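You operate a simulated robot arm through the tools that you are given. There is no shell and no other tool. Be economical: measure what you need, move in short steps, check, and stop when the job is done.

You run a simulated two-armed robot. Do the job below in one go: nothing can be reset, and whatever is moved stays where it is left.

## Task
The marker was stopped in mid-job: reset it and mark the steel block again.
Fine: hold the key box with one hand while the other turns the key off; twist the stop button out, key on, one more mark, a good one, key off; the block stays in the jig.

It is judged by the outcome, as a careful person would: the job done as asked, and still so three seconds after it is handed in. It fails if anything else is knocked over, pushed out of place, dropped, spilled or broken.

## Robot
Two 7-joint arms with two-finger parallel grippers on one trunk, on a base that drives. Base frame: it is fixed to the floor where the robot stands at the start and does not move with it; the origin is under the middle of the robot, x ahead of it, y to its left, z up. Readings come in cm, degrees, newtons and seconds.
The left shoulder is at the start at [4.8, 10.1, 108.5], the right one opposite. With the tool pointing down near the work surface each hand reaches from about 20 to 52 cm from the robot's upright axis, wherever it stands, measured 20 degrees to its own side. Places, roughly: marker key switch [50, -10, 90]; marker stop button [50, 0, 80]. Payload 2.4 kg a hand.
The TCP of each hand is the grasp point between the finger pads, 2.4 cm short of the fingertips. In the tool frame z runs along the fingers and y along their closing line. The gripper opens to 6.8 cm. The fingers are 1.7 cm wide and 1 cm thick; the gripper's body (4 by 7 cm) begins 4.1 cm behind the TCP.
Orientation is told as [roll, pitch, yaw] about the base's x, y, z axes, in that order, counted from this pose: with the fingers straight down and closing along the base's y, the tool's x points along the base's -x, its y along +y and its z along -z.

## Interface
- The arms move only by the tool move_arm. It takes "left_moves", "right_moves" or both (then of equal length, played together; a hand with none holds still); each is a list of rows, each an object of numbers (a shift or turn left out is 0, a gripper value left out holds the last): "x", "y", "z": the shift along the tool's x, y, z in cm; "ax", "ay", "az": the turn, a rotation vector about the tool's x, y, z in degrees; "fingers": the closure, from 0 (fully open) to 1 (shut). In form: [{"x": .., "y": .., "z": .., "ax": .., "ay": .., "az": .., "fingers": ..}, ...]. A call has 1 to 20 rows; each row shifts and turns the commanded pose from where the row before left it, along the tool's axes as they then stand. Rows are played at 5 a second. More than 5 cm and 8.6 degrees between two rows, or a gripper value outside its range, and nothing of the call is played. Where a pose cannot be reached the arm comes as near as it can. A force on the tool above 40 N (or 10 N above the force at the start of the call, whichever is more), or a blocked arm, ends the call early, and 0.2 s more pass. Each finger travels about 7.2 cm/s and halts on what it meets, pressing with about 43 N; the grip force reading is that of the motor and also rises with nothing between the fingers. The clock runs only during rows and for 0.2 s after the last one: add rows that do not move to give the fingers time. The reply holds the time, the measured pose of the TCP, the force on the tool along the base axes, the opening and the grip force, in the units named above and with some noise, with the torque about the TCP (base axes, N m) and any sound that the robot's microphone picked up.
- Cameras (640 x 400 px; columns grow to the right, rows downward): "scene" is now at [15.58, -2.75, 125.52]; the picture's right is [-0.27, -0.96, 0.00], its down [-0.38, 0.11, -0.92] and it looks along [0.88, -0.25, -0.40] (base axes); focal length 214 px, centre (320, 200). "left" rides on the left gripper at [8.4, -1.1, -7.5] in its tool frame; the picture's right is [0.13, 0.99, 0.00], its down [-0.60, 0.08, -0.79] and it looks along [-0.79, 0.10, 0.61] (tool axes); focal length 251 px, centre (320, 200). "right" rides on the right gripper at [8.4, 1.1, -7.5] in its tool frame; the picture's right is [-0.13, 0.99, 0.00], its down [-0.60, -0.08, -0.79] and it looks along [-0.79, -0.10, 0.61] (tool axes); focal length 251 px, centre (320, 200). There is no depth. A picture from a camera that has moved, and an enlarged one, comes with that camera's place and axes in the base frame and with its lens. The place of the scene camera against the robot may be out by one fixed shift of up to 2.5 cm in any direction.
- get_image(camera): a new picture of that camera. No time passes.
- move_column(by): slides the trunk up (or, below 0, down) by that many cm; the arms and the scene camera ride with it, the base frame stays. It gives what a move gives, with no picture.
- steer(legs): drives the robot by 1 to 6 legs, each [ahead, left, turn to the left] in cm, cm and degrees, along the robot's own axes; the way and the turn of a leg run together, so that a leg with both is an arc; at most 150 cm and 180 degrees a leg. The arms and the cameras ride along, it lands a little off, and it stops where it bumps. It gives what a move gives.
- aim_head(pan, tilt): turns the head with the scene camera to pan (to the left, within 86 degrees either way) and tilt (down, from -29 to 69), counted from straight ahead of the robot. It gives what a move gives.
- close_up(camera, box): a new picture of the part [left, top, right, bottom] of that camera's present view, enlarged. No time passes.
- job_done(): hands the job in; it is judged then, once.

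Go step by step. Nothing tells you exact positions but the pictures and the camera data: compare them with the known pose of the tool, close in by small moves and look again before you grip or let go. The budget is 120 turns and 108 pictures, counting those below and the enlarged ones. Unless the task says otherwise, let go and move clear before handing in, and close with one line.

The tools are called after "Emit:" by a JSON object that holds its "op" and its "data". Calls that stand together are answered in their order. move_arm: Moves the arms, as the interface text tells. Its arguments: {"type":"object","properties":{"left_moves":{"type":"array"},"right_moves":{"type":"array"}},"required":[]} The other tools are called the same way: move_column (by) slides the trunk up or down; steer (legs) drives the base; aim_head (pan, tilt) turns the head that bears the scene camera; get_image (camera) takes a picture; close_up (camera, box) takes an enlarged picture of a part of a camera's view; job_done () hands the job in.

At the start:

```text
t: 0.0
left_tcp_pos: [32.54, 1.56, 119.84]
left_ee_rot: [-0.1, 0.0, 0.0]
left_ft_force: [0.2, 0.4, 0.2]
left_wrist_torque: [-0.04, -0.03, -0.01]
left_gripper_width: 6.8
left_grip_force: 0.2
right_tcp_pos: [31.14, -30.73, 115.09]
right_ee_rot: [-0.1, 0.0, 0.1]
right_ft_force: [0.3, -0.1, 1.5]
right_wrist_torque: [-0.02, 0.04, 0.03]
right_gripper_width: 6.8
right_grip_force: 0.0
trunk travel left (down, up): [-30.0, 55.0]
robot x, y, heading: [-0.04, -0.06, 0.2]
head pan, tilt: [-15.8, 23.4]
```

scene: 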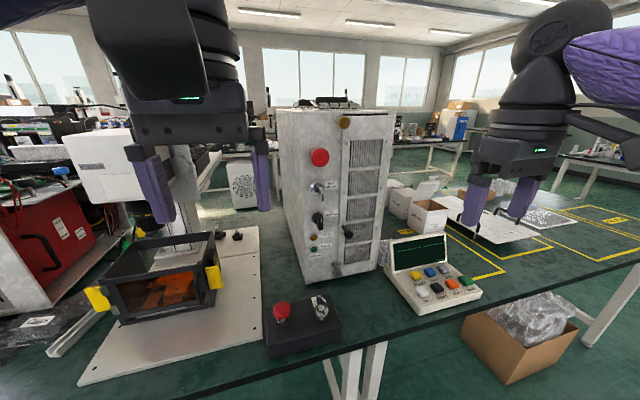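
right: 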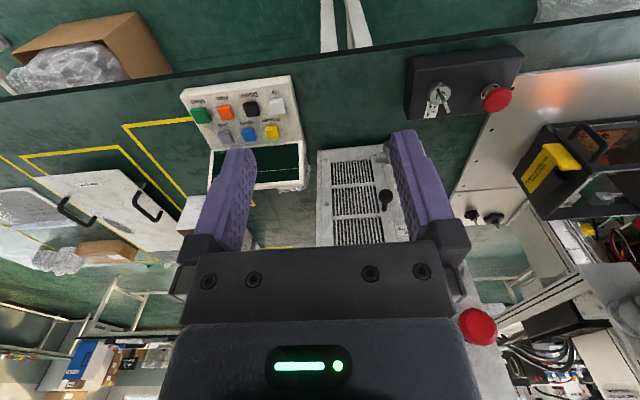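
left: 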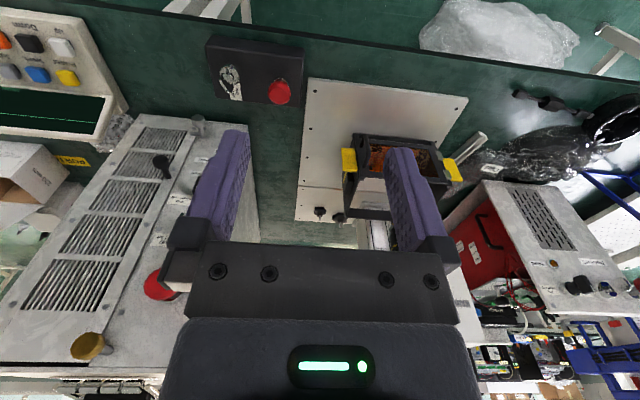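

I see a marker with a laser enclosure on the left, a controller cabinet with a stop button, a key box (red stop and key) in front, and a keypad on the right. I'll enlarge the parts to read the labels.

Emit:
{"op": "close_up", "data": {"camera": "scene", "box": [240, 270, 360, 360]}}

Emit:
{"op": "close_up", "data": {"camera": "scene", "box": [270, 100, 400, 285]}}

Emit:
{"op": "close_up", "data": {"camera": "scene", "box": [370, 220, 490, 320]}}

Emit:
{"op": "close_up", "data": {"camera": "scene", "box": [70, 220, 260, 390]}}

```text
4.44 times, centred on (300, 315) of scene
camera zoom: at [15.58, -2.75, 125.52], right [-0.27, -0.96, 0.0], down [-0.38, 0.11, -0.92], along [0.88, -0.25, -0.4], focal length 953 px, centre (409, -311)
```

zoom: 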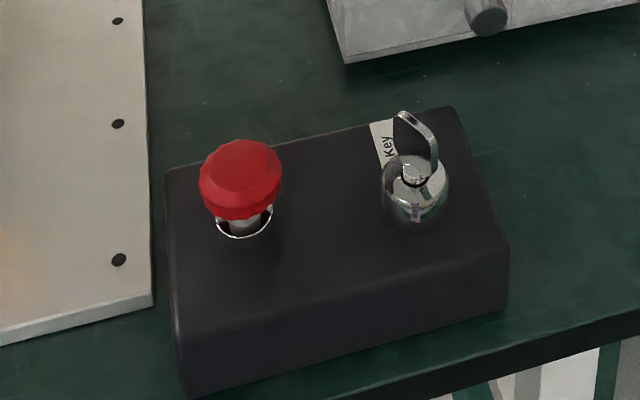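

```text
2.16 times, centred on (335, 192) of scene
camera zoom: at [15.58, -2.75, 125.52], right [-0.27, -0.96, 0.0], down [-0.38, 0.11, -0.92], along [0.88, -0.25, -0.4], focal length 464 px, centre (288, 216)
```

zoom: 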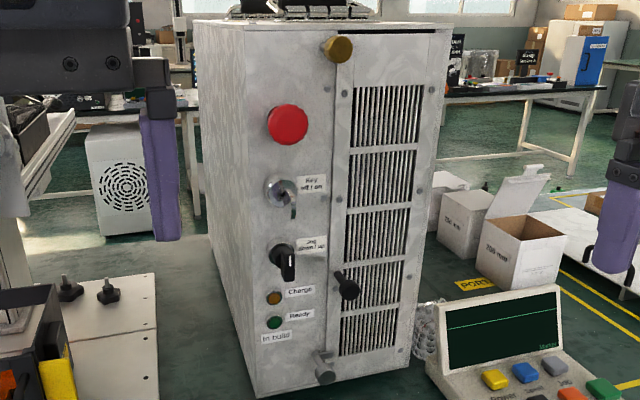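

```text
4.00 times, centred on (430, 270) of scene
camera zoom: at [15.58, -2.75, 125.52], right [-0.27, -0.96, 0.0], down [-0.38, 0.11, -0.92], along [0.88, -0.25, -0.4], focal length 858 px, centre (-120, -80)
```

zoom: 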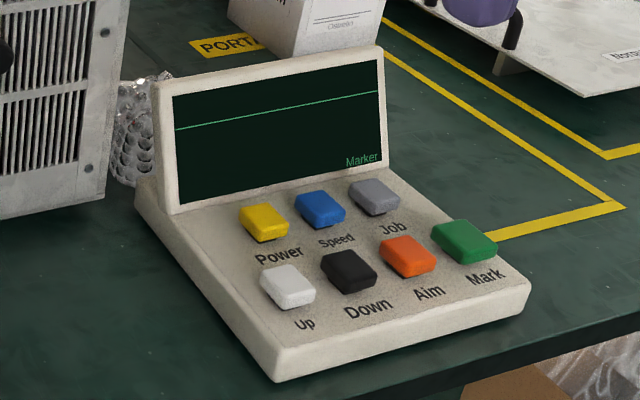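

```text
2.35 times, centred on (165, 305) of scene
camera zoom: at [15.58, -2.75, 125.52], right [-0.27, -0.96, 0.0], down [-0.38, 0.11, -0.92], along [0.88, -0.25, -0.4], focal length 505 px, centre (685, -47)
```

zoom: 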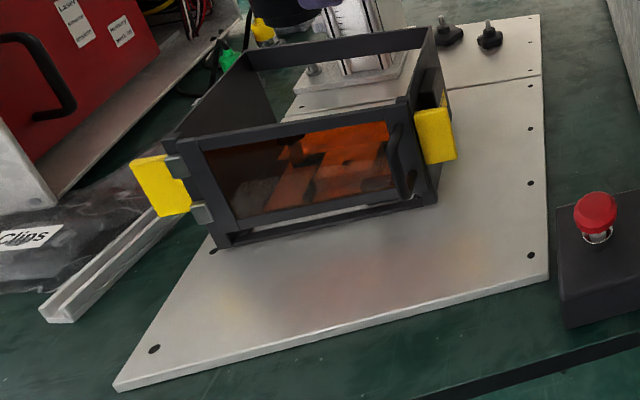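

The black box on the table carries the marker's stop and key, and the small console is labelled "Marker". I'll enlarge the wrist views to read states and look at the marking head.

Emit:
{"op": "close_up", "data": {"camera": "right", "box": [390, 30, 540, 130]}}

Emit:
{"op": "close_up", "data": {"camera": "left", "box": [300, 80, 500, 240]}}

Emit:
{"op": "aim_head", "data": {"pan": 20, "tilt": 30}}

Emit:
{"op": "get_image", "data": {"camera": "scene"}}

```text
4.00 times, centred on (465, 80) of right
camera zoom: at [22.83, -29.57, 122.64], right [0.13, 0.99, 0.0], down [0.6, -0.08, 0.79], along [0.79, -0.1, -0.61], focal length 1006 px, centre (-260, 680)
```

zoom: 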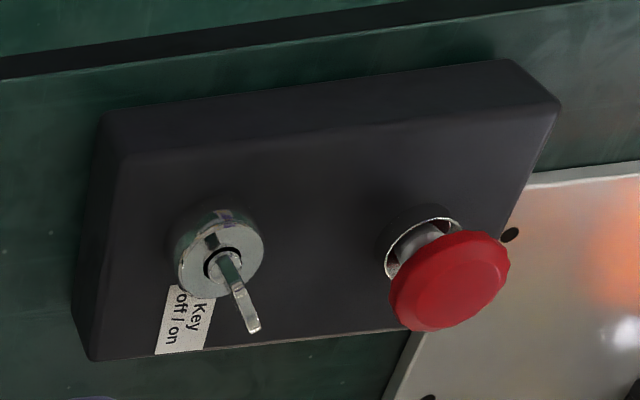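

```text
2.50 times, centred on (400, 160) of left
camera zoom: at [24.2, 0.35, 127.28], right [-0.13, 0.99, 0.0], down [0.6, 0.08, 0.79], along [0.79, 0.1, -0.61], focal length 629 px, centre (120, 300)
```

zoom: 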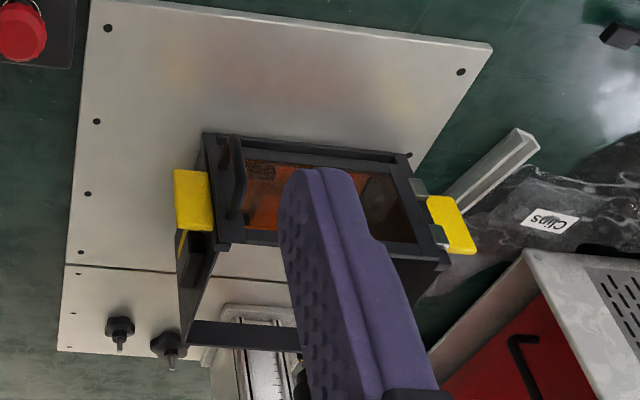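

```text
t: 1.0
left_tcp_pos: [32.64, 1.38, 119.74]
left_ee_rot: [0.1, 0.0, 0.0]
left_ft_force: [-0.1, 0.1, -0.8]
left_wrist_torque: [-0.03, -0.02, 0.01]
left_gripper_width: 6.78
left_grip_force: 0.0
right_tcp_pos: [31.13, -30.62, 115.19]
right_ee_rot: [-0.2, 0.0, 0.1]
right_ft_force: [0.5, 0.0, -0.1]
right_wrist_torque: [0.0, 0.01, 0.01]
right_gripper_width: 6.8
right_grip_force: 0.1
trunk travel left (down, up): [-30.0, 55.0]
robot x, y, heading: [-0.06, 0.25, -0.1]
head pan, tilt: [20.0, 30.0]
```

```text
98 pictures are left
camera scene: at [15.18, 2.86, 124.46], right [0.34, -0.94, 0.0], down [-0.47, -0.17, -0.87], along [0.81, 0.3, -0.5], focal length 214 px, centre (320, 200)
```

scene: 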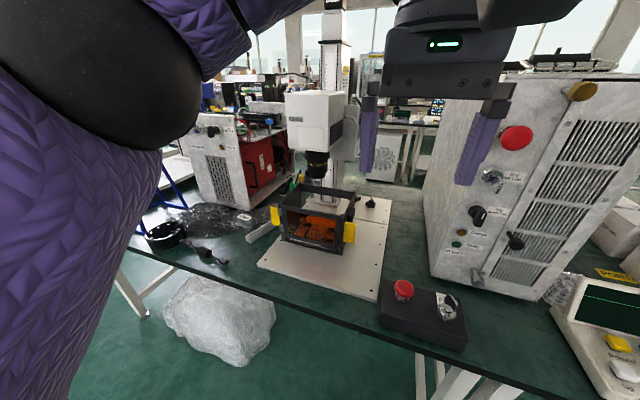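

Stop cap is near [48.4, -3.8, 86] and key near [47.5, -12, 84]. The label reads "Key off / on", with its letter tops toward +y. I'll look closely at the marker and console from here.

Emit:
{"op": "close_up", "data": {"camera": "scene", "box": [230, 80, 400, 300]}}

Emit:
{"op": "close_up", "data": {"camera": "scene", "box": [265, 180, 365, 250]}}

Emit:
{"op": "close_up", "data": {"camera": "scene", "box": [375, 270, 475, 340]}}

```text
1.82 times, centred on (315, 190) of scene
camera zoom: at [15.18, 2.86, 124.46], right [0.34, -0.94, 0.0], down [-0.47, -0.17, -0.87], along [0.81, 0.3, -0.5], focal length 390 px, centre (329, 218)
```

zoom: 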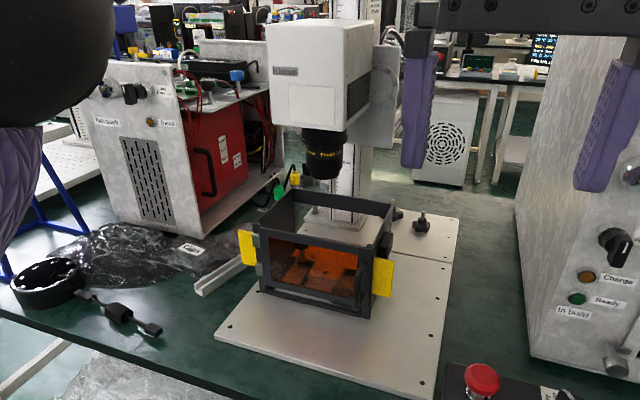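

```text
5.71 times, centred on (315, 215) of scene
camera zoom: at [15.18, 2.86, 124.46], right [0.34, -0.94, 0.0], down [-0.47, -0.17, -0.87], along [0.81, 0.3, -0.5], focal length 1226 px, centre (349, 114)
```

zoom: 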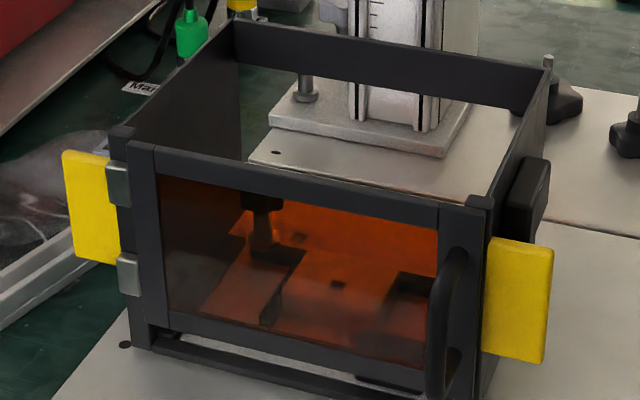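

```text
5.71 times, centred on (425, 305) of scene
camera zoom: at [15.18, 2.86, 124.46], right [0.34, -0.94, 0.0], down [-0.47, -0.17, -0.87], along [0.81, 0.3, -0.5], focal length 1226 px, centre (-280, -400)
```

zoom: 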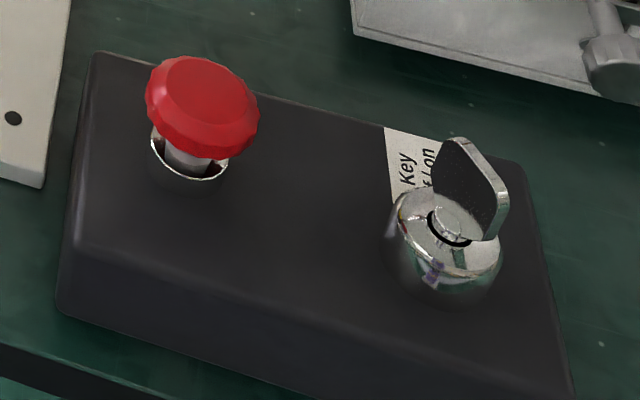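

The box top is about z 82, spanning x 45–53.5 and y −16–0. I'll drive a bit closer so the head can look down at the key and all of it is well in reach.

Emit:
{"op": "steer", "data": {"legs": [[8, -8, 0]]}}

Emit:
{"op": "aim_head", "data": {"pan": 0, "tilt": 55}}

Emit:
{"op": "get_image", "data": {"camera": "scene"}}

```text
t: 2.2
left_tcp_pos: [40.6, -6.66, 119.74]
left_ee_rot: [0.0, 0.0, 0.1]
left_ft_force: [0.5, 0.4, 0.9]
left_wrist_torque: [0.04, 0.02, -0.02]
left_gripper_width: 6.8
left_grip_force: 0.2
right_tcp_pos: [39.31, -38.96, 115.19]
right_ee_rot: [0.0, -0.1, 0.2]
right_ft_force: [0.3, 0.1, -0.8]
right_wrist_torque: [-0.01, 0.02, 0.0]
right_gripper_width: 6.81
right_grip_force: 0.0
trunk travel left (down, up): [-30.0, 55.0]
robot x, y, heading: [7.89, -8.29, -0.2]
head pan, tilt: [20.0, 30.0]
```

```text
t: 3.1
left_tcp_pos: [40.76, -6.75, 119.78]
left_ee_rot: [-0.1, 0.0, 0.1]
left_ft_force: [0.3, 0.1, -0.3]
left_wrist_torque: [0.02, 0.0, -0.02]
left_gripper_width: 6.79
left_grip_force: 0.0
right_tcp_pos: [39.28, -38.81, 115.14]
right_ee_rot: [-0.2, 0.0, 0.1]
right_ft_force: [-0.2, 0.3, -0.4]
right_wrist_torque: [0.03, -0.02, 0.02]
right_gripper_width: 6.81
right_grip_force: 0.0
trunk travel left (down, up): [-30.0, 55.0]
robot x, y, heading: [7.69, -8.19, 0.2]
head pan, tilt: [0.0, 55.0]
```

```text
94 pictures are left
camera scene: at [21.93, -8.38, 120.86], right [0.0, -1.0, 0.0], down [-0.82, 0.0, -0.57], along [0.57, 0.0, -0.82], focal length 214 px, centre (320, 200)
```

scene: 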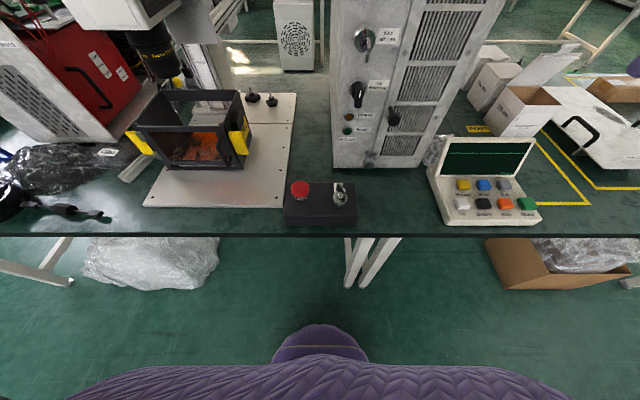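

Emit:
{"op": "close_up", "data": {"camera": "scene", "box": [275, 170, 375, 232]}}

Emit:
{"op": "close_up", "data": {"camera": "scene", "box": [420, 130, 550, 230]}}

Emit:
{"op": "close_up", "data": {"camera": "scene", "box": [115, 70, 265, 180]}}

```text
6.40 times, centred on (325, 201) of scene
camera zoom: at [21.93, -8.38, 120.86], right [0.0, -1.0, 0.0], down [-0.82, 0.0, -0.57], along [0.57, 0.0, -0.82], focal length 1373 px, centre (288, 194)
```

zoom: 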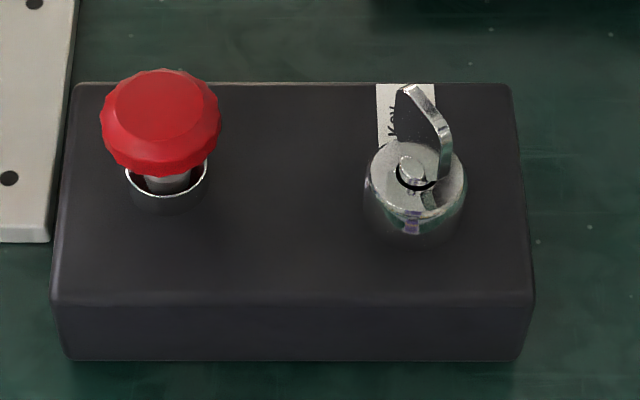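

```text
4.00 times, centred on (485, 180) of scene
camera zoom: at [21.93, -8.38, 120.86], right [0.0, -1.0, 0.0], down [-0.82, 0.0, -0.57], along [0.57, 0.0, -0.82], focal length 858 px, centre (-340, 280)
```

zoom: 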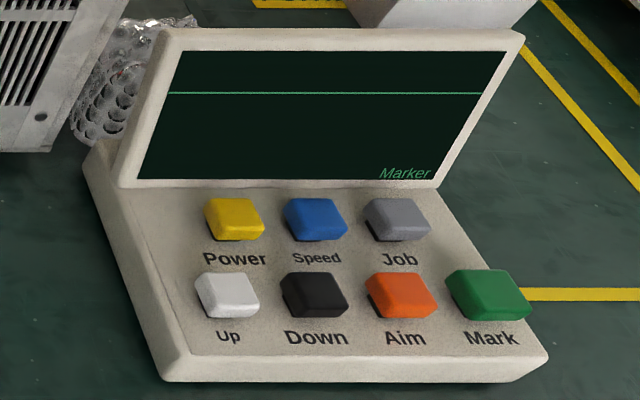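

```text
3.64 times, centred on (190, 125) of scene
camera zoom: at [21.93, -8.38, 120.86], right [0.0, -1.0, 0.0], down [-0.82, 0.0, -0.57], along [0.57, 0.0, -0.82], focal length 780 px, centre (793, 473)
```

zoom: 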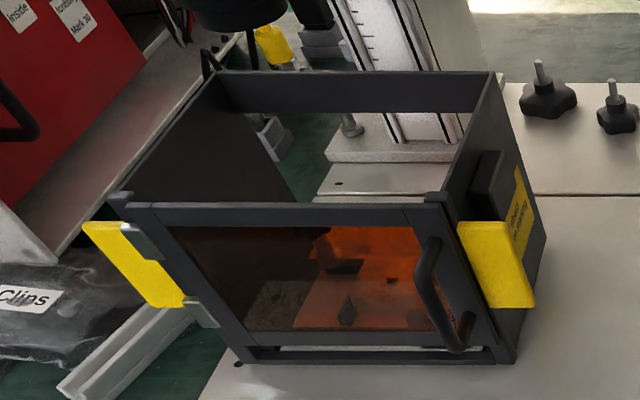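

The key blade runs about 30° from the x axis. The label's "off" side is toward the robot, so off should be counter-clockwise seen from above. I'll bring the left hand (closed, to lean left) above the box's left front corner and the right hand above the key for a close look.

Emit:
{"op": "move_arm", "data": {"left_moves": [{"x": -0.8, "y": 1.17, "z": 3.83, "fingers": 1}, {"x": -0.8, "y": 1.17, "z": 3.83}, {"x": -0.8, "y": 1.17, "z": 3.83}, {"x": -0.8, "y": 1.17, "z": 3.83}, {"x": -0.8, "y": 1.17, "z": 3.83}, {"x": -0.8, "y": 1.17, "z": 3.83}, {"x": -0.8, "y": 1.17, "z": 3.83}, {"ax": 8.3}, {"ax": 8.3}, {"ax": 8.3}], "right_moves": [{}, {}, {}, {"x": -0.96, "y": 3.74, "z": 2}, {"x": -0.96, "y": 3.74, "z": 2}, {"x": -0.96, "y": 3.74, "z": 2}, {"x": -0.96, "y": 3.74, "z": 2}, {"x": -0.96, "y": 3.74, "z": 2}, {"x": -0.96, "y": 3.74, "z": 2}, {"x": -0.96, "y": 3.74, "z": 2}]}}

Emit:
{"op": "get_image", "data": {"camera": "right"}}

Emit:
{"op": "get_image", "data": {"camera": "left"}}

```text
t: 5.3
left_tcp_pos: [46.19, 1.43, 92.97]
left_ee_rot: [-25.0, 0.0, 0.1]
left_ft_force: [0.1, 0.2, 0.2]
left_wrist_torque: [-0.01, -0.03, -0.01]
left_gripper_width: 0.0
left_grip_force: 23.6
right_tcp_pos: [46.15, -12.51, 101.08]
right_ee_rot: [-0.1, 0.0, 0.1]
right_ft_force: [0.7, 0.7, 0.1]
right_wrist_torque: [0.02, -0.01, 0.0]
right_gripper_width: 6.77
right_grip_force: 0.0
trunk travel left (down, up): [-30.0, 55.0]
robot x, y, heading: [8.21, -8.15, -0.1]
head pan, tilt: [0.0, 55.0]
```

```text
90 pictures are left
camera right: at [37.7, -11.43, 108.56], right [0.13, 0.99, 0.0], down [0.6, -0.08, 0.79], along [0.79, -0.1, -0.61], focal length 251 px, centre (320, 200)
```

right: 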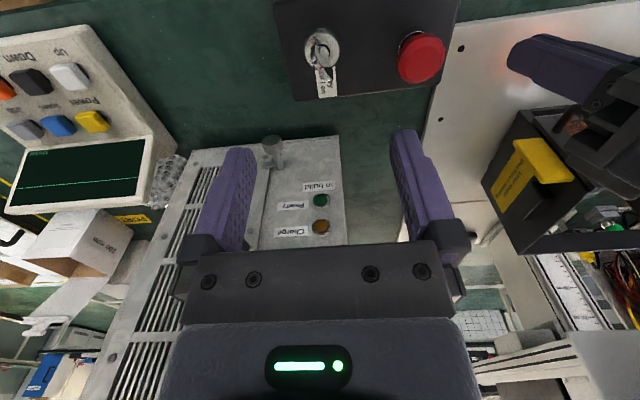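

```text
89 pictures are left
camera left: at [37.84, 3.66, 100.25], right [-0.13, 0.9, -0.42], down [0.6, 0.41, 0.69], along [0.79, -0.16, -0.6], focal length 251 px, centre (320, 200)
```

left: 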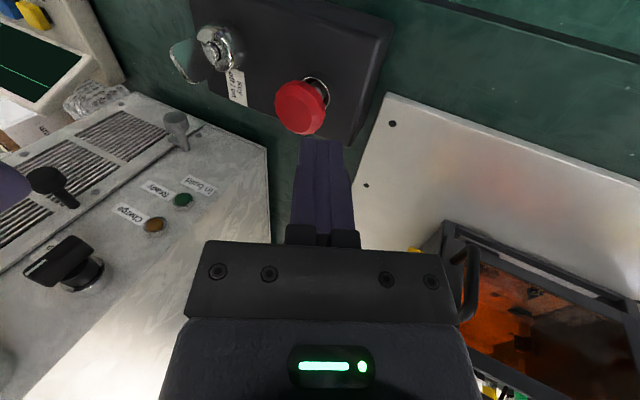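

Emit:
{"op": "close_up", "data": {"camera": "right", "box": [270, 0, 370, 110]}}

Emit:
{"op": "close_up", "data": {"camera": "left", "box": [160, 0, 400, 150]}}

```text
3.64 times, centred on (320, 55) of right
camera zoom: at [37.7, -11.43, 108.56], right [0.13, 0.99, 0.0], down [0.6, -0.08, 0.79], along [0.79, -0.1, -0.61], focal length 914 px, centre (320, 727)
```

zoom: 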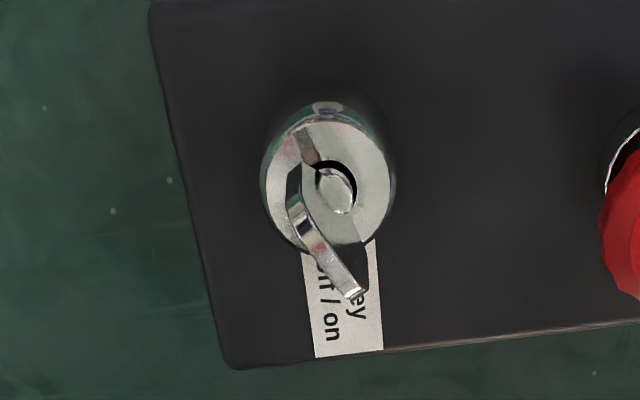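

```text
2.67 times, centred on (280, 75) of left
camera zoom: at [37.84, 3.66, 100.25], right [-0.13, 0.9, -0.42], down [0.6, 0.41, 0.69], along [0.79, -0.16, -0.6], focal length 670 px, centre (427, 533)
```

zoom: 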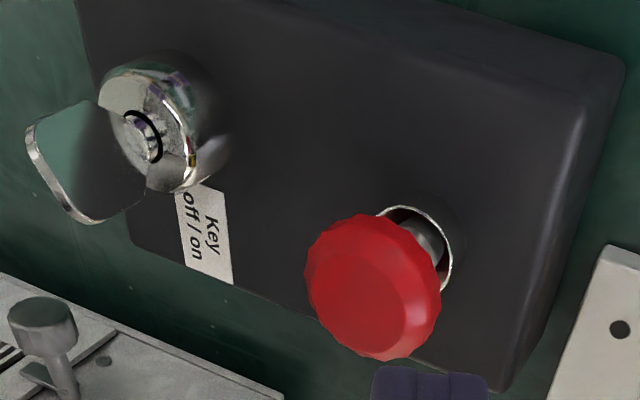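

The bow's top edge runs from (46.9,-13.0) to (48.8,-12.0) at z 86.9, with the barrel top near z 83. I'm lowering the left fingers to just above the box corner and aligning the right hand over the key.

Emit:
{"op": "move_arm", "data": {"left_moves": [{"y": 1.13, "z": 3.4}, {"y": 1.14, "z": 3.4}, {"z": 0.8}, {}, {}, {}], "right_moves": [{"x": -0.85, "z": 4.5, "fingers": 0.55}, {"x": -0.85, "z": 4.5}, {"az": -7}, {"az": -7}, {"az": -7}, {"az": -7}]}}

Emit:
{"op": "close_up", "data": {"camera": "left", "box": [160, 0, 480, 200]}}

Emit:
{"op": "get_image", "data": {"camera": "right"}}

Emit:
{"op": "close_up", "data": {"camera": "scene", "box": [250, 110, 400, 240]}}

```text
t: 6.7
left_tcp_pos: [46.06, 0.57, 84.98]
left_ee_rot: [-24.9, 0.0, 0.0]
left_ft_force: [-0.4, 0.3, -0.1]
left_wrist_torque: [0.02, 0.0, -0.02]
left_gripper_width: 0.02
left_grip_force: 23.8
right_tcp_pos: [47.54, -12.53, 92.09]
right_ee_rot: [-0.2, 0.1, 28.3]
right_ft_force: [0.5, 0.4, -0.6]
right_wrist_torque: [0.0, -0.02, -0.01]
right_gripper_width: 3.04
right_grip_force: 0.1
trunk travel left (down, up): [-30.0, 55.0]
robot x, y, heading: [8.19, -7.96, 0.1]
head pan, tilt: [0.0, 55.0]
```

```text
2.00 times, centred on (320, 100) of left
camera zoom: at [37.67, 2.6, 92.31], right [-0.13, 0.9, -0.42], down [0.6, 0.41, 0.69], along [0.79, -0.16, -0.6], focal length 503 px, centre (320, 400)
```

zoom: 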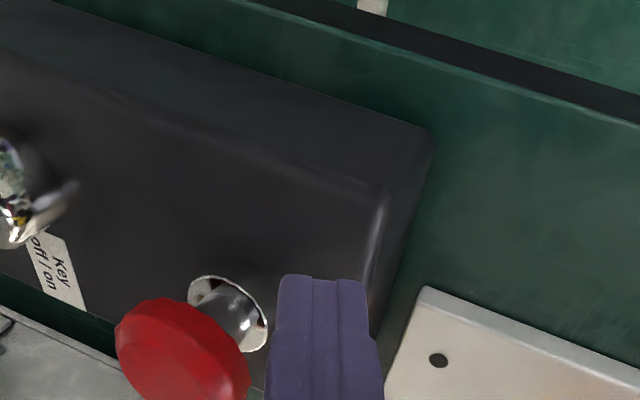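

```text
85 pictures are left
camera right: at [39.73, -15.64, 99.58], right [-0.36, 0.93, 0.0], down [0.57, 0.22, 0.79], along [0.74, 0.28, -0.61], focal length 251 px, centre (320, 200)
```

right: 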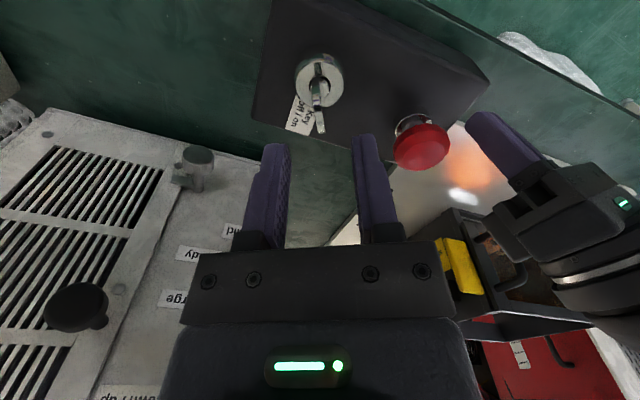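

```text
3.08 times, centred on (325, 175) of scene
camera zoom: at [21.94, -8.37, 120.85], right [0.0, -1.0, 0.0], down [-0.82, 0.0, -0.57], along [0.57, 0.0, -0.82], focal length 660 px, centre (305, 277)
```

zoom: 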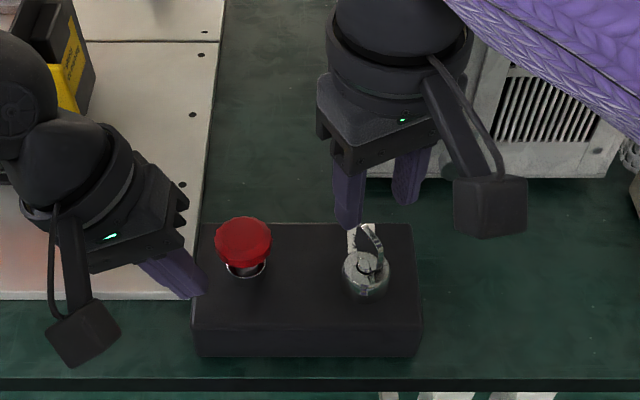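

Left tip is just above the box's left edge; I'll shift it slightly inboard and press in small steps, while the right hand lowers over the key bow.

Emit:
{"op": "move_arm", "data": {"left_moves": [{"x": 0.6, "y": -0.72, "z": 0.34}, {"z": 0.3}, {"z": 0.3}, {"z": 0.3}, {}], "right_moves": [{"x": -0.3, "z": 2}, {"z": 2}, {"z": 1.4}, {}, {}]}}

Emit:
{"op": "close_up", "data": {"camera": "scene", "box": [265, 140, 395, 230]}}

Emit:
{"op": "close_up", "data": {"camera": "left", "box": [120, 0, 440, 200]}}

```text
t: 7.9
left_tcp_pos: [45.59, -0.79, 84.32]
left_ee_rot: [-24.9, 0.0, 0.1]
left_ft_force: [0.5, -0.6, -0.7]
left_wrist_torque: [-0.01, 0.02, 0.01]
left_gripper_width: 0.02
left_grip_force: 23.2
right_tcp_pos: [47.89, -12.56, 86.73]
right_ee_rot: [-0.1, 0.1, 28.1]
right_ft_force: [-0.8, 0.4, -0.2]
right_wrist_torque: [0.03, -0.02, -0.04]
right_gripper_width: 3.06
right_grip_force: 0.0
trunk travel left (down, up): [-30.0, 55.0]
robot x, y, heading: [8.08, -8.61, 0.0]
head pan, tilt: [0.0, 55.0]
```

```text
4.44 times, centred on (330, 185) of scene
camera zoom: at [21.94, -8.37, 120.85], right [0.0, -1.0, 0.0], down [-0.82, 0.0, -0.57], along [0.57, 0.0, -0.82], focal length 953 px, centre (276, 267)
```

zoom: 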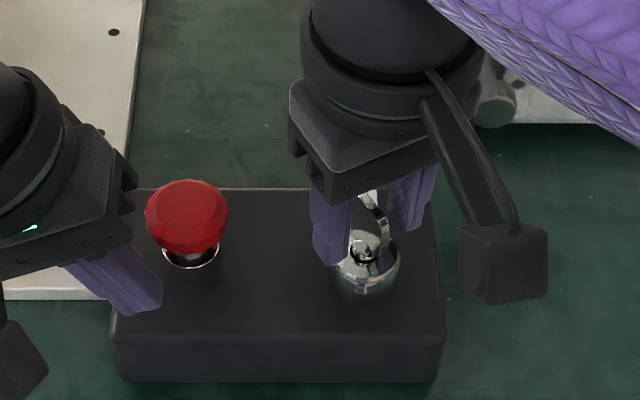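

```text
2.00 times, centred on (280, 100) of left
camera zoom: at [37.2, 1.35, 91.58], right [-0.13, 0.9, -0.42], down [0.6, 0.41, 0.69], along [0.79, -0.16, -0.6], focal length 503 px, centre (400, 400)
```

zoom: 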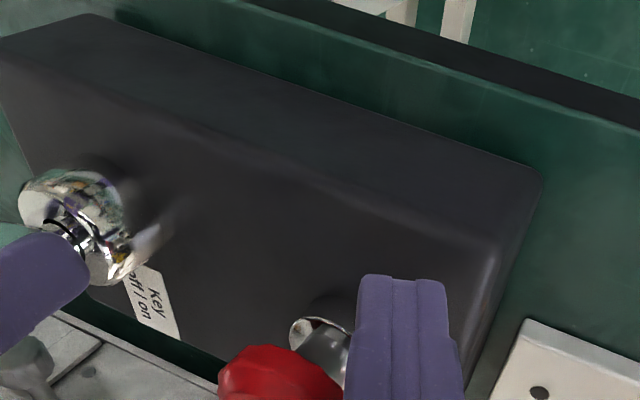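

No contact yet on the left; I'll lower it straight down in small steps until it presses.

Emit:
{"op": "move_arm", "data": {"left_moves": [{"y": 0.127, "z": 0.272}, {"y": 0.127, "z": 0.272}, {"y": 0.127, "z": 0.272}, {}]}}

```text
t: 8.9
left_tcp_pos: [45.63, -0.76, 83.65]
left_ee_rot: [-25.0, -0.1, 0.2]
left_ft_force: [0.8, 1.8, 15.4]
left_wrist_torque: [0.03, -0.02, 0.02]
left_gripper_width: 0.01
left_grip_force: 23.7
right_tcp_pos: [47.79, -12.47, 86.85]
right_ee_rot: [-0.1, 0.1, 28.2]
right_ft_force: [0.1, 0.1, 0.5]
right_wrist_torque: [-0.01, 0.02, -0.01]
right_gripper_width: 3.03
right_grip_force: 0.0
trunk travel left (down, up): [-30.0, 55.0]
robot x, y, heading: [8.38, -7.93, -0.0]
head pan, tilt: [0.0, 55.0]
```

The left hand now presses on the box with about 15 N. Next I lower the right slightly and grip the key bow.

Emit:
{"op": "move_arm", "data": {"right_moves": [{"z": 0.4}, {"fingers": 1}, {}, {}, {}]}}

Emit:
{"op": "close_up", "data": {"camera": "scene", "box": [265, 140, 395, 230]}}

```text
t: 10.1
left_tcp_pos: [45.68, -0.81, 83.59]
left_ee_rot: [-24.9, 0.0, 0.0]
left_ft_force: [1.9, 6.9, 30.5]
left_wrist_torque: [0.15, -0.01, 0.0]
left_gripper_width: 0.01
left_grip_force: 23.9
right_tcp_pos: [47.86, -12.51, 86.4]
right_ee_rot: [-0.1, -0.1, 28.1]
right_ft_force: [6.6, -7.4, -0.2]
right_wrist_torque: [-0.08, 0.14, 0.46]
right_gripper_width: 0.63
right_grip_force: 29.4
trunk travel left (down, up): [-30.0, 55.0]
robot x, y, heading: [7.91, -8.26, -0.1]
head pan, tilt: [0.0, 55.0]
```

```text
4.44 times, centred on (330, 185) of scene
camera zoom: at [21.85, -8.41, 120.88], right [0.0, -1.0, 0.0], down [-0.82, 0.0, -0.57], along [0.57, 0.0, -0.82], focal length 953 px, centre (276, 267)
```

zoom: 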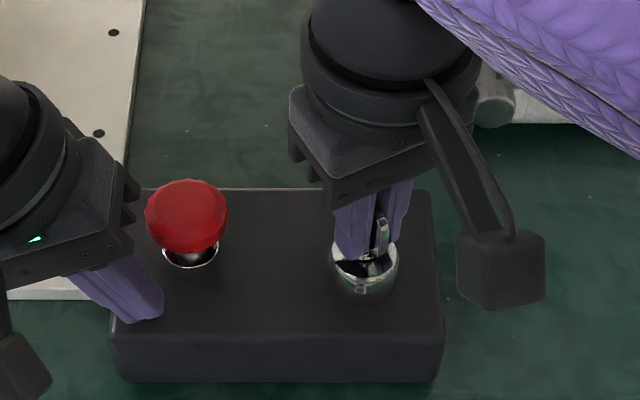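

The key is gripped. I'll turn it counter-clockwise in small steps and watch the torque and sound.

Emit:
{"op": "move_arm", "data": {"left_moves": [{"z": -0.05}, {}, {}, {}], "right_moves": [{"az": -6}, {"az": -6}, {"az": -6}, {}]}}

```text
t: 11.1
left_tcp_pos: [45.59, -0.88, 83.59]
left_ee_rot: [-24.9, -0.1, 0.1]
left_ft_force: [1.8, 7.7, 28.8]
left_wrist_torque: [0.16, -0.06, 0.0]
left_gripper_width: 0.0
left_grip_force: 23.4
right_tcp_pos: [47.79, -12.67, 86.39]
right_ee_rot: [0.0, -0.1, 46.2]
right_ft_force: [5.9, -12.7, 4.9]
right_wrist_torque: [-0.39, 0.38, 0.01]
right_gripper_width: 0.59
right_grip_force: 28.6
trunk travel left (down, up): [-30.0, 55.0]
robot x, y, heading: [7.53, -8.13, 0.2]
head pan, tilt: [0.0, 55.0]
```

Emit:
{"op": "move_arm", "data": {"right_moves": [{"x": 0.07, "y": -0.2, "az": -6}, {"az": -6}, {"az": -6}, {}]}}

```text
t: 12.1
left_tcp_pos: [45.56, -0.79, 83.62]
left_ee_rot: [-25.1, -0.1, 0.1]
left_ft_force: [8.2, -10.7, 24.3]
left_wrist_torque: [-0.35, -0.23, 0.03]
left_gripper_width: 0.0
left_grip_force: 23.4
right_tcp_pos: [47.95, -12.53, 86.35]
right_ee_rot: [0.0, 0.0, 64.4]
right_ft_force: [-9.3, 12.4, 0.8]
right_wrist_torque: [-0.4, 0.28, 0.05]
right_gripper_width: 0.58
right_grip_force: 29.3
trunk travel left (down, up): [-30.0, 55.0]
robot x, y, heading: [8.1, -8.19, 0.3]
head pan, tilt: [0.0, 55.0]
```

Emit:
{"op": "move_arm", "data": {"right_moves": [{"x": 0.03, "y": 0.1, "az": -6}, {"az": -6}, {"az": -6}, {}]}}

Emit:
{"op": "close_up", "data": {"camera": "scene", "box": [265, 140, 395, 230]}}

Emit:
{"op": "close_up", "data": {"camera": "left", "box": [80, 40, 280, 200]}}

```text
t: 13.1
left_tcp_pos: [45.61, -0.82, 83.56]
left_ee_rot: [-25.0, 0.0, 0.1]
left_ft_force: [-3.7, -13.4, 31.2]
left_wrist_torque: [-0.39, 0.12, -0.02]
left_gripper_width: 0.01
left_grip_force: 23.1
right_tcp_pos: [47.99, -12.6, 86.36]
right_ee_rot: [-0.2, 0.0, 82.2]
right_ft_force: [6.1, 17.8, -0.6]
right_wrist_torque: [0.55, -0.03, 0.02]
right_gripper_width: 0.57
right_grip_force: 28.8
trunk travel left (down, up): [-30.0, 55.0]
robot x, y, heading: [8.32, -8.21, 0.0]
head pan, tilt: [0.0, 55.0]
```

```text
4.44 times, centred on (330, 185) of scene
camera zoom: at [21.83, -8.35, 120.87], right [0.0, -1.0, 0.0], down [-0.82, 0.0, -0.57], along [0.57, 0.0, -0.82], focal length 953 px, centre (276, 267)
```

zoom: 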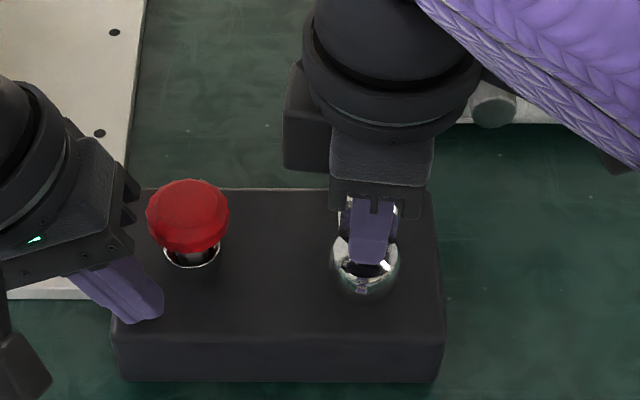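

```text
2.50 times, centred on (180, 120) of left
camera zoom: at [37.15, 1.4, 90.78], right [-0.13, 0.9, -0.42], down [0.6, 0.41, 0.69], along [0.79, -0.16, -0.59], focal length 629 px, centre (670, 400)
```

zoom: 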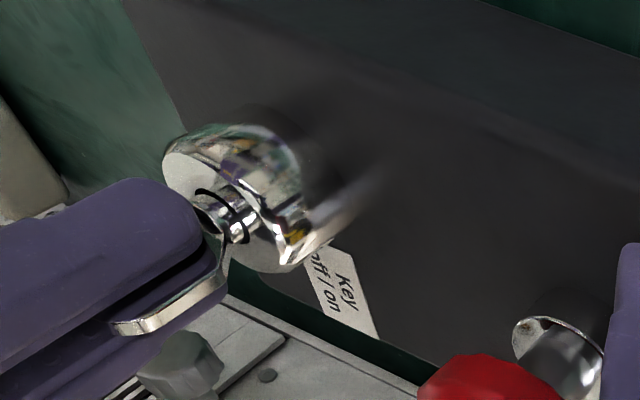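

The key has turned to about vertical on its label, with no stop felt yet. I'll ease the side load and continue a little.

Emit:
{"op": "move_arm", "data": {"right_moves": [{"x": -0.15, "az": -4}, {"az": -4}, {"az": -4}, {}]}}

```text
t: 14.1
left_tcp_pos: [45.62, -0.66, 83.63]
left_ee_rot: [-24.8, -0.1, 0.2]
left_ft_force: [0.3, 2.0, 26.3]
left_wrist_torque: [0.03, -0.02, 0.02]
left_gripper_width: 0.0
left_grip_force: 23.6
right_tcp_pos: [47.9, -12.62, 86.41]
right_ee_rot: [-0.1, 0.2, 94.1]
right_ft_force: [3.5, -4.3, 8.6]
right_wrist_torque: [-0.04, 0.07, -0.54]
right_gripper_width: 0.68
right_grip_force: 30.1
trunk travel left (down, up): [-30.0, 55.0]
robot x, y, heading: [8.02, -8.16, 0.1]
head pan, tilt: [0.0, 55.0]
```

A stop is felt near 90° (torque −0.54), so the key should be off. I'll open the right fingers, lift, and check the key.

Emit:
{"op": "move_arm", "data": {"right_moves": [{"az": 2}, {"fingers": 0.5}, {}, {}, {"z": -3}, {"z": -4}]}}

Emit:
{"op": "close_up", "data": {"camera": "scene", "box": [265, 140, 395, 230]}}

Emit:
{"op": "close_up", "data": {"camera": "left", "box": [80, 40, 380, 240]}}

Emit:
{"op": "close_up", "data": {"camera": "scene", "box": [420, 130, 550, 230]}}

```text
t: 15.5
left_tcp_pos: [45.53, -0.76, 83.47]
left_ee_rot: [-25.0, -0.2, 0.1]
left_ft_force: [1.3, 1.2, 27.6]
left_wrist_torque: [-0.02, 0.01, -0.01]
left_gripper_width: 0.01
left_grip_force: 23.3
right_tcp_pos: [47.86, -12.65, 93.52]
right_ee_rot: [-0.2, 0.1, 92.1]
right_ft_force: [-0.4, 0.1, -0.5]
right_wrist_torque: [0.0, 0.01, 0.02]
right_gripper_width: 3.4
right_grip_force: 0.1
trunk travel left (down, up): [-30.0, 55.0]
robot x, y, heading: [8.06, -8.05, -0.1]
head pan, tilt: [0.0, 55.0]
```

```text
4.44 times, centred on (330, 185) of scene
camera zoom: at [21.79, -8.37, 120.88], right [0.0, -1.0, 0.0], down [-0.82, 0.0, -0.57], along [0.57, 0.0, -0.82], focal length 953 px, centre (276, 267)
```

zoom: 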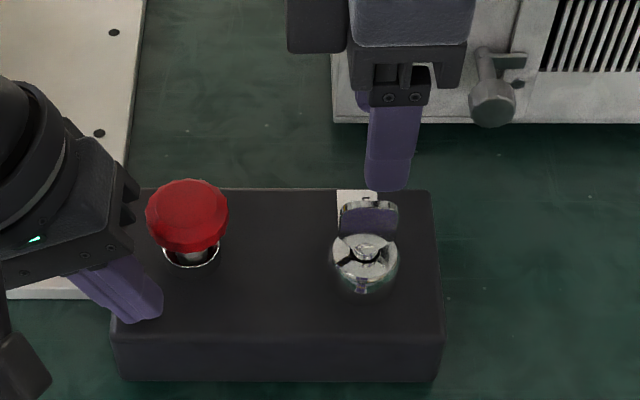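

```text
2.00 times, centred on (230, 140) of left
camera zoom: at [37.14, 1.39, 90.78], right [-0.13, 0.9, -0.42], down [0.6, 0.41, 0.69], along [0.79, -0.16, -0.59], focal length 503 px, centre (500, 320)
```

zoom: 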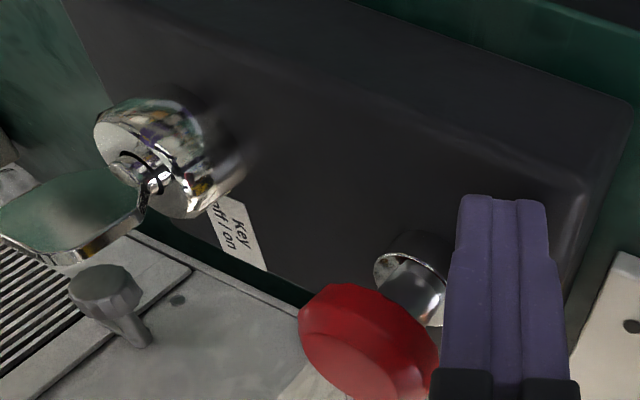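

```text
4.00 times, centred on (485, 180) of scene
camera zoom: at [21.79, -8.37, 120.88], right [0.0, -1.0, 0.0], down [-0.82, 0.0, -0.57], along [0.57, 0.0, -0.82], focal length 858 px, centre (-340, 280)
```

zoom: 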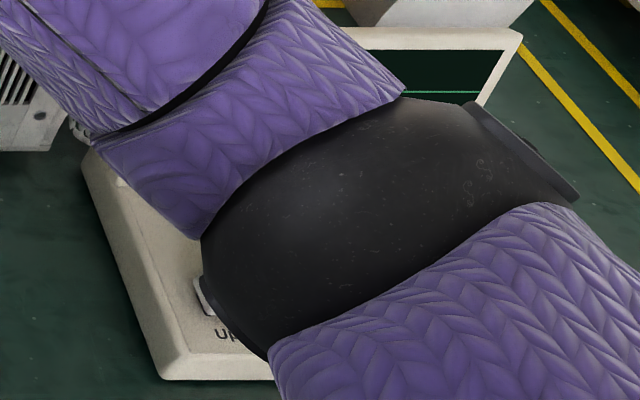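

The key is off (blade along y) and the box hasn't shifted visibly. Now I swap roles: the right hand goes to press the box's right front corner, and the left goes above the stop button to twist it clockwise.

Emit:
{"op": "move_arm", "data": {"left_moves": [{"z": -3}, {"z": -3}, {"z": -3}, {"ax": -8.3, "fingers": 0}, {"ax": -8.3}, {"ax": -8.3}, {"x": -1.7, "y": -3.4, "z": -0.7}, {"x": -1.7, "y": -3.4, "z": -0.7}, {"az": -7.5}, {"az": -7.5}, {"az": -7.5}, {"az": -7.5}, {}, {}, {}, {}], "right_moves": [{"z": -2, "fingers": 1}, {"az": 8.4}, {"az": 8.4}, {"az": 8.4}, {"az": 8.4}, {"az": 8.4}, {"az": 8.4}, {"az": 8.4}, {"az": 8.4}, {"az": 8.4}, {"az": 8.4}, {"az": 8}, {"x": 2.3, "y": -3.2, "z": 3}, {"ax": -8.3}, {"ax": -8.3}, {"ax": -8.3}]}}

Emit:
{"op": "get_image", "data": {"camera": "left"}}

Emit:
{"op": "close_up", "data": {"camera": "scene", "box": [250, 110, 400, 240]}}

Emit:
{"op": "get_image", "data": {"camera": "right"}}

```text
t: 16.3
left_tcp_pos: [45.64, 2.52, 90.15]
left_ee_rot: [-24.8, 0.2, 0.1]
left_ft_force: [-0.3, -0.4, -0.9]
left_wrist_torque: [0.02, 0.01, 0.01]
left_gripper_width: 0.0
left_grip_force: 23.2
right_tcp_pos: [48.05, -12.38, 95.34]
right_ee_rot: [-0.2, -0.5, 81.1]
right_ft_force: [0.6, 0.1, -1.3]
right_wrist_torque: [0.05, 0.03, 0.03]
right_gripper_width: 0.0
right_grip_force: 23.6
trunk travel left (down, up): [-30.0, 55.0]
robot x, y, heading: [7.85, -7.92, 0.3]
head pan, tilt: [0.0, 55.0]
stopped in row 3 (right hand): the force on the tool passed its limit at 82 N (the readings are from after the stop); the commanded pose is now the measured one
```

```text
75 pictures are left
camera left: at [37.24, 4.5, 97.32], right [-0.13, 0.9, -0.42], down [0.6, 0.4, 0.69], along [0.79, -0.16, -0.6], focal length 251 px, centre (320, 200)
```

left: 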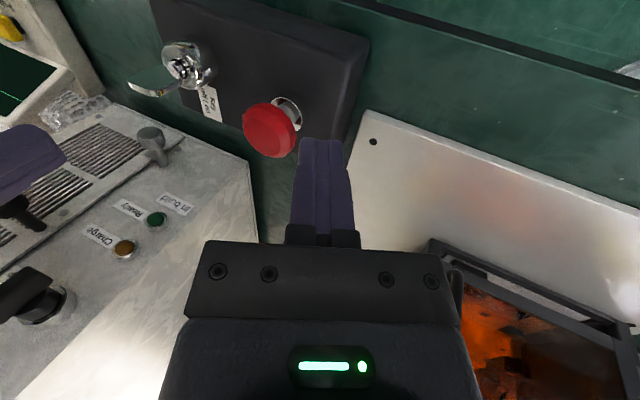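

```text
3.08 times, centred on (325, 175) of scene
camera zoom: at [21.95, -8.38, 120.85], right [0.0, -1.0, 0.0], down [-0.82, 0.0, -0.57], along [0.57, 0.0, -0.82], focal length 660 px, centre (305, 277)
```

zoom: 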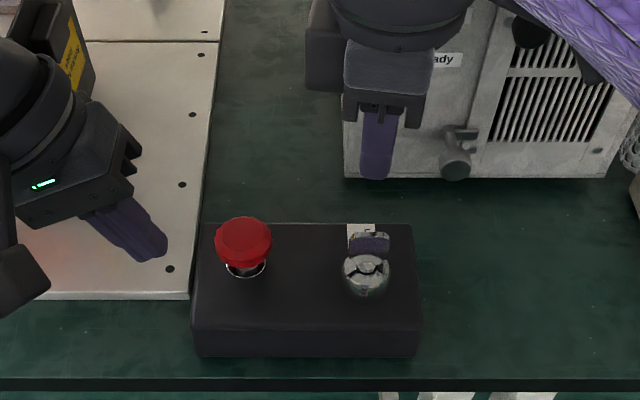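

```text
73 pictures are left
camera right: at [45.65, -20.52, 102.77], right [-0.96, 0.28, 0.0], down [0.17, 0.58, 0.8], along [0.23, 0.77, -0.6], focal length 251 px, centre (320, 200)
```

right: 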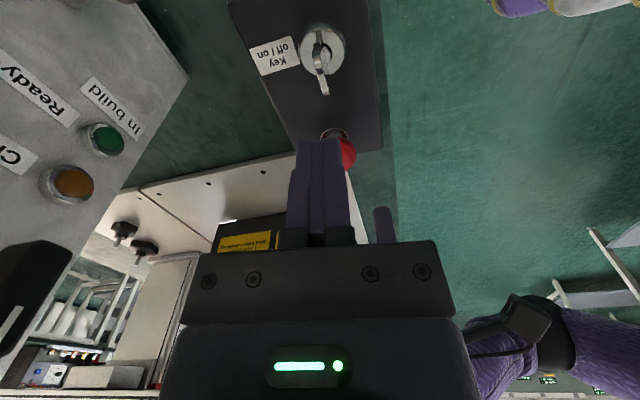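

The right hand hit something or had a force spike while turning back. I'll look at the whole scene before moving again.

Emit:
{"op": "aim_head", "data": {"pan": 0, "tilt": 40}}

Emit:
{"op": "get_image", "data": {"camera": "scene"}}

```text
t: 17.0
left_tcp_pos: [45.72, 2.35, 89.95]
left_ee_rot: [-24.8, 0.0, 0.1]
left_ft_force: [1.8, 0.0, 0.1]
left_wrist_torque: [0.01, 0.02, 0.0]
left_gripper_width: 0.0
left_grip_force: 23.3
right_tcp_pos: [47.99, -12.34, 95.36]
right_ee_rot: [-0.2, -0.4, 80.9]
right_ft_force: [1.3, 1.4, -2.1]
right_wrist_torque: [0.07, 0.0, 0.04]
right_gripper_width: 0.0
right_grip_force: 23.7
trunk travel left (down, up): [-30.0, 55.0]
robot x, y, heading: [7.55, -8.59, 0.3]
head pan, tilt: [0.0, 40.0]
```

```text
72 pictures are left
camera scene: at [23.22, -8.37, 122.92], right [0.0, -1.0, 0.0], down [-0.64, 0.0, -0.77], along [0.77, 0.0, -0.64], focal length 214 px, centre (320, 200)
```

scene: 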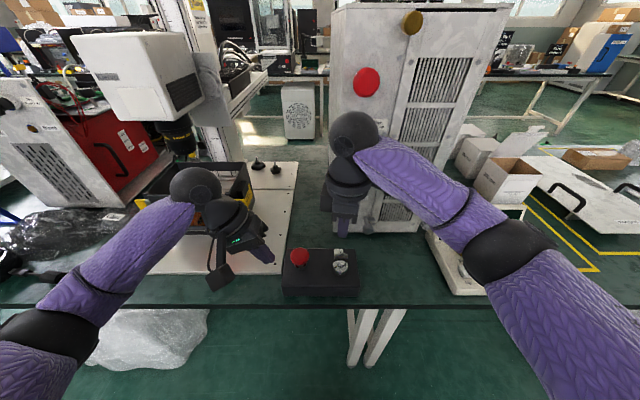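

Nothing appears displaced (the cabinet and box project to the same pixels as before). I'll back the right hand away from the cabinet and up, then turn it back slowly.

Emit:
{"op": "move_arm", "data": {"right_moves": [{"x": 0.25, "y": 1.5, "z": -1.5}, {"x": 0.25, "y": 1.5, "z": -1.5}, {"az": 4}, {"az": 4}, {"az": 4}, {"az": 4}, {"az": 5}, {"az": 5}, {"az": 5}, {"az": 5}, {"az": 5}, {"az": 5}, {"az": 5}, {"az": 5}, {"az": 5}, {"az": 5}, {"az": 5}, {"az": 5}, {"az": 5}]}}

```text
t: 17.3
left_tcp_pos: [45.75, 2.36, 90.05]
left_ee_rot: [-24.8, 0.1, 0.0]
left_ft_force: [-0.1, 0.8, -0.5]
left_wrist_torque: [-0.03, 0.05, 0.0]
left_gripper_width: 0.0
left_grip_force: 23.7
right_tcp_pos: [47.76, -12.16, 95.83]
right_ee_rot: [-0.6, -0.9, 81.7]
right_ft_force: [1.6, 4.6, -5.9]
right_wrist_torque: [0.16, -0.16, -0.1]
right_gripper_width: 0.0
right_grip_force: 23.6
trunk travel left (down, up): [-30.0, 55.0]
robot x, y, heading: [8.12, -8.11, 0.2]
head pan, tilt: [0.0, 40.0]
stopped in row 1 (right hand): the force on the tool passed its limit at 69 N (the readings are from after the stop); the commanded pose is now the measured one
```

The block occurs on going up or back with the hand turned: its camera bracket probably meets its own forearm. I'll go down a little to free it, then turn back.

Emit:
{"op": "move_arm", "data": {"right_moves": [{"z": 1}, {"z": 1}, {"z": 1}, {"az": 4}, {"az": 4}, {"az": 4}]}}

```text
t: 18.7
left_tcp_pos: [45.65, 2.32, 90.13]
left_ee_rot: [-24.8, 0.2, 0.2]
left_ft_force: [0.2, 0.6, 0.2]
left_wrist_torque: [-0.03, 0.02, 0.04]
left_gripper_width: 0.01
left_grip_force: 23.2
right_tcp_pos: [47.77, -12.15, 92.92]
right_ee_rot: [-0.4, -0.9, 69.5]
right_ft_force: [-1.3, -0.3, -0.1]
right_wrist_torque: [0.03, -0.02, 0.01]
right_gripper_width: 0.0
right_grip_force: 23.8
trunk travel left (down, up): [-30.0, 55.0]
robot x, y, heading: [8.03, -8.26, 0.2]
head pan, tilt: [0.0, 40.0]
```

Free now. I continue: right to yaw 0 then leaned over the right front corner, left upright above the stop button.

Emit:
{"op": "move_arm", "data": {"left_moves": [{"z": -2}, {"ax": -8.3, "fingers": 0}, {"ax": -8.3}, {"ax": -8.3}, {"x": -1.62, "y": -3.5}, {"x": -1.63, "y": -3.5}, {"az": -7.5}, {"az": -7.5}, {"az": -7.5}, {"az": -7.5}, {}, {}, {}, {}], "right_moves": [{"az": 7.7}, {"az": 7.7}, {"az": 7.7}, {"az": 7.7}, {"az": 7.7}, {"az": 7.7}, {"az": 7.7}, {"az": 7.7}, {"az": 7.7}, {"x": 1.1, "y": -1.8, "z": 1.9}, {"x": 1.1, "y": -1.8, "z": 1.9}, {"ax": -8.3}, {"ax": -8.3}, {"ax": -8.3}]}}

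Emit:
{"op": "get_image", "data": {"camera": "left"}}

Emit:
{"op": "get_image", "data": {"camera": "scene"}}

```text
t: 19.2
left_tcp_pos: [45.61, 3.26, 91.72]
left_ee_rot: [-24.2, 0.1, 0.0]
left_ft_force: [0.0, 0.3, 0.4]
left_wrist_torque: [-0.01, 0.02, -0.02]
left_gripper_width: 3.1
left_grip_force: 0.0
right_tcp_pos: [47.93, -12.02, 92.8]
right_ee_rot: [-0.5, -1.5, 62.5]
right_ft_force: [1.6, 8.2, -6.9]
right_wrist_torque: [0.0, -0.3, -0.38]
right_gripper_width: 0.0
right_grip_force: 23.6
trunk travel left (down, up): [-30.0, 55.0]
robot x, y, heading: [7.88, -8.19, -0.0]
head pan, tilt: [0.0, 40.0]
stopped in row 2 (right hand): the force on the tool passed its limit at 74 N (the readings are from after the stop); the commanded pose is now the measured one
```

```text
71 pictures are left
camera left: at [37.27, 5.31, 99.02], right [-0.13, 0.9, -0.41], down [0.6, 0.4, 0.69], along [0.79, -0.15, -0.6], focal length 251 px, centre (320, 200)
```

left: 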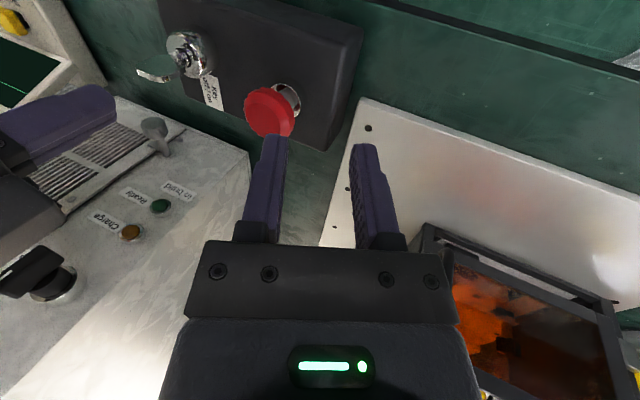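

```text
70 pictures are left
camera scene: at [23.23, -8.38, 122.92], right [0.0, -1.0, 0.0], down [-0.64, 0.0, -0.77], along [0.77, 0.0, -0.64], focal length 214 px, centre (320, 200)
```

scene: 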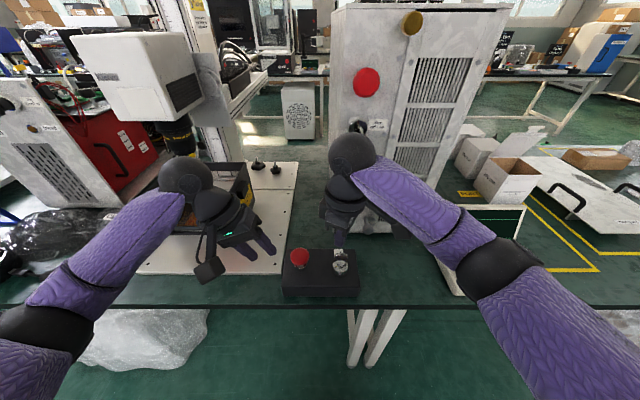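

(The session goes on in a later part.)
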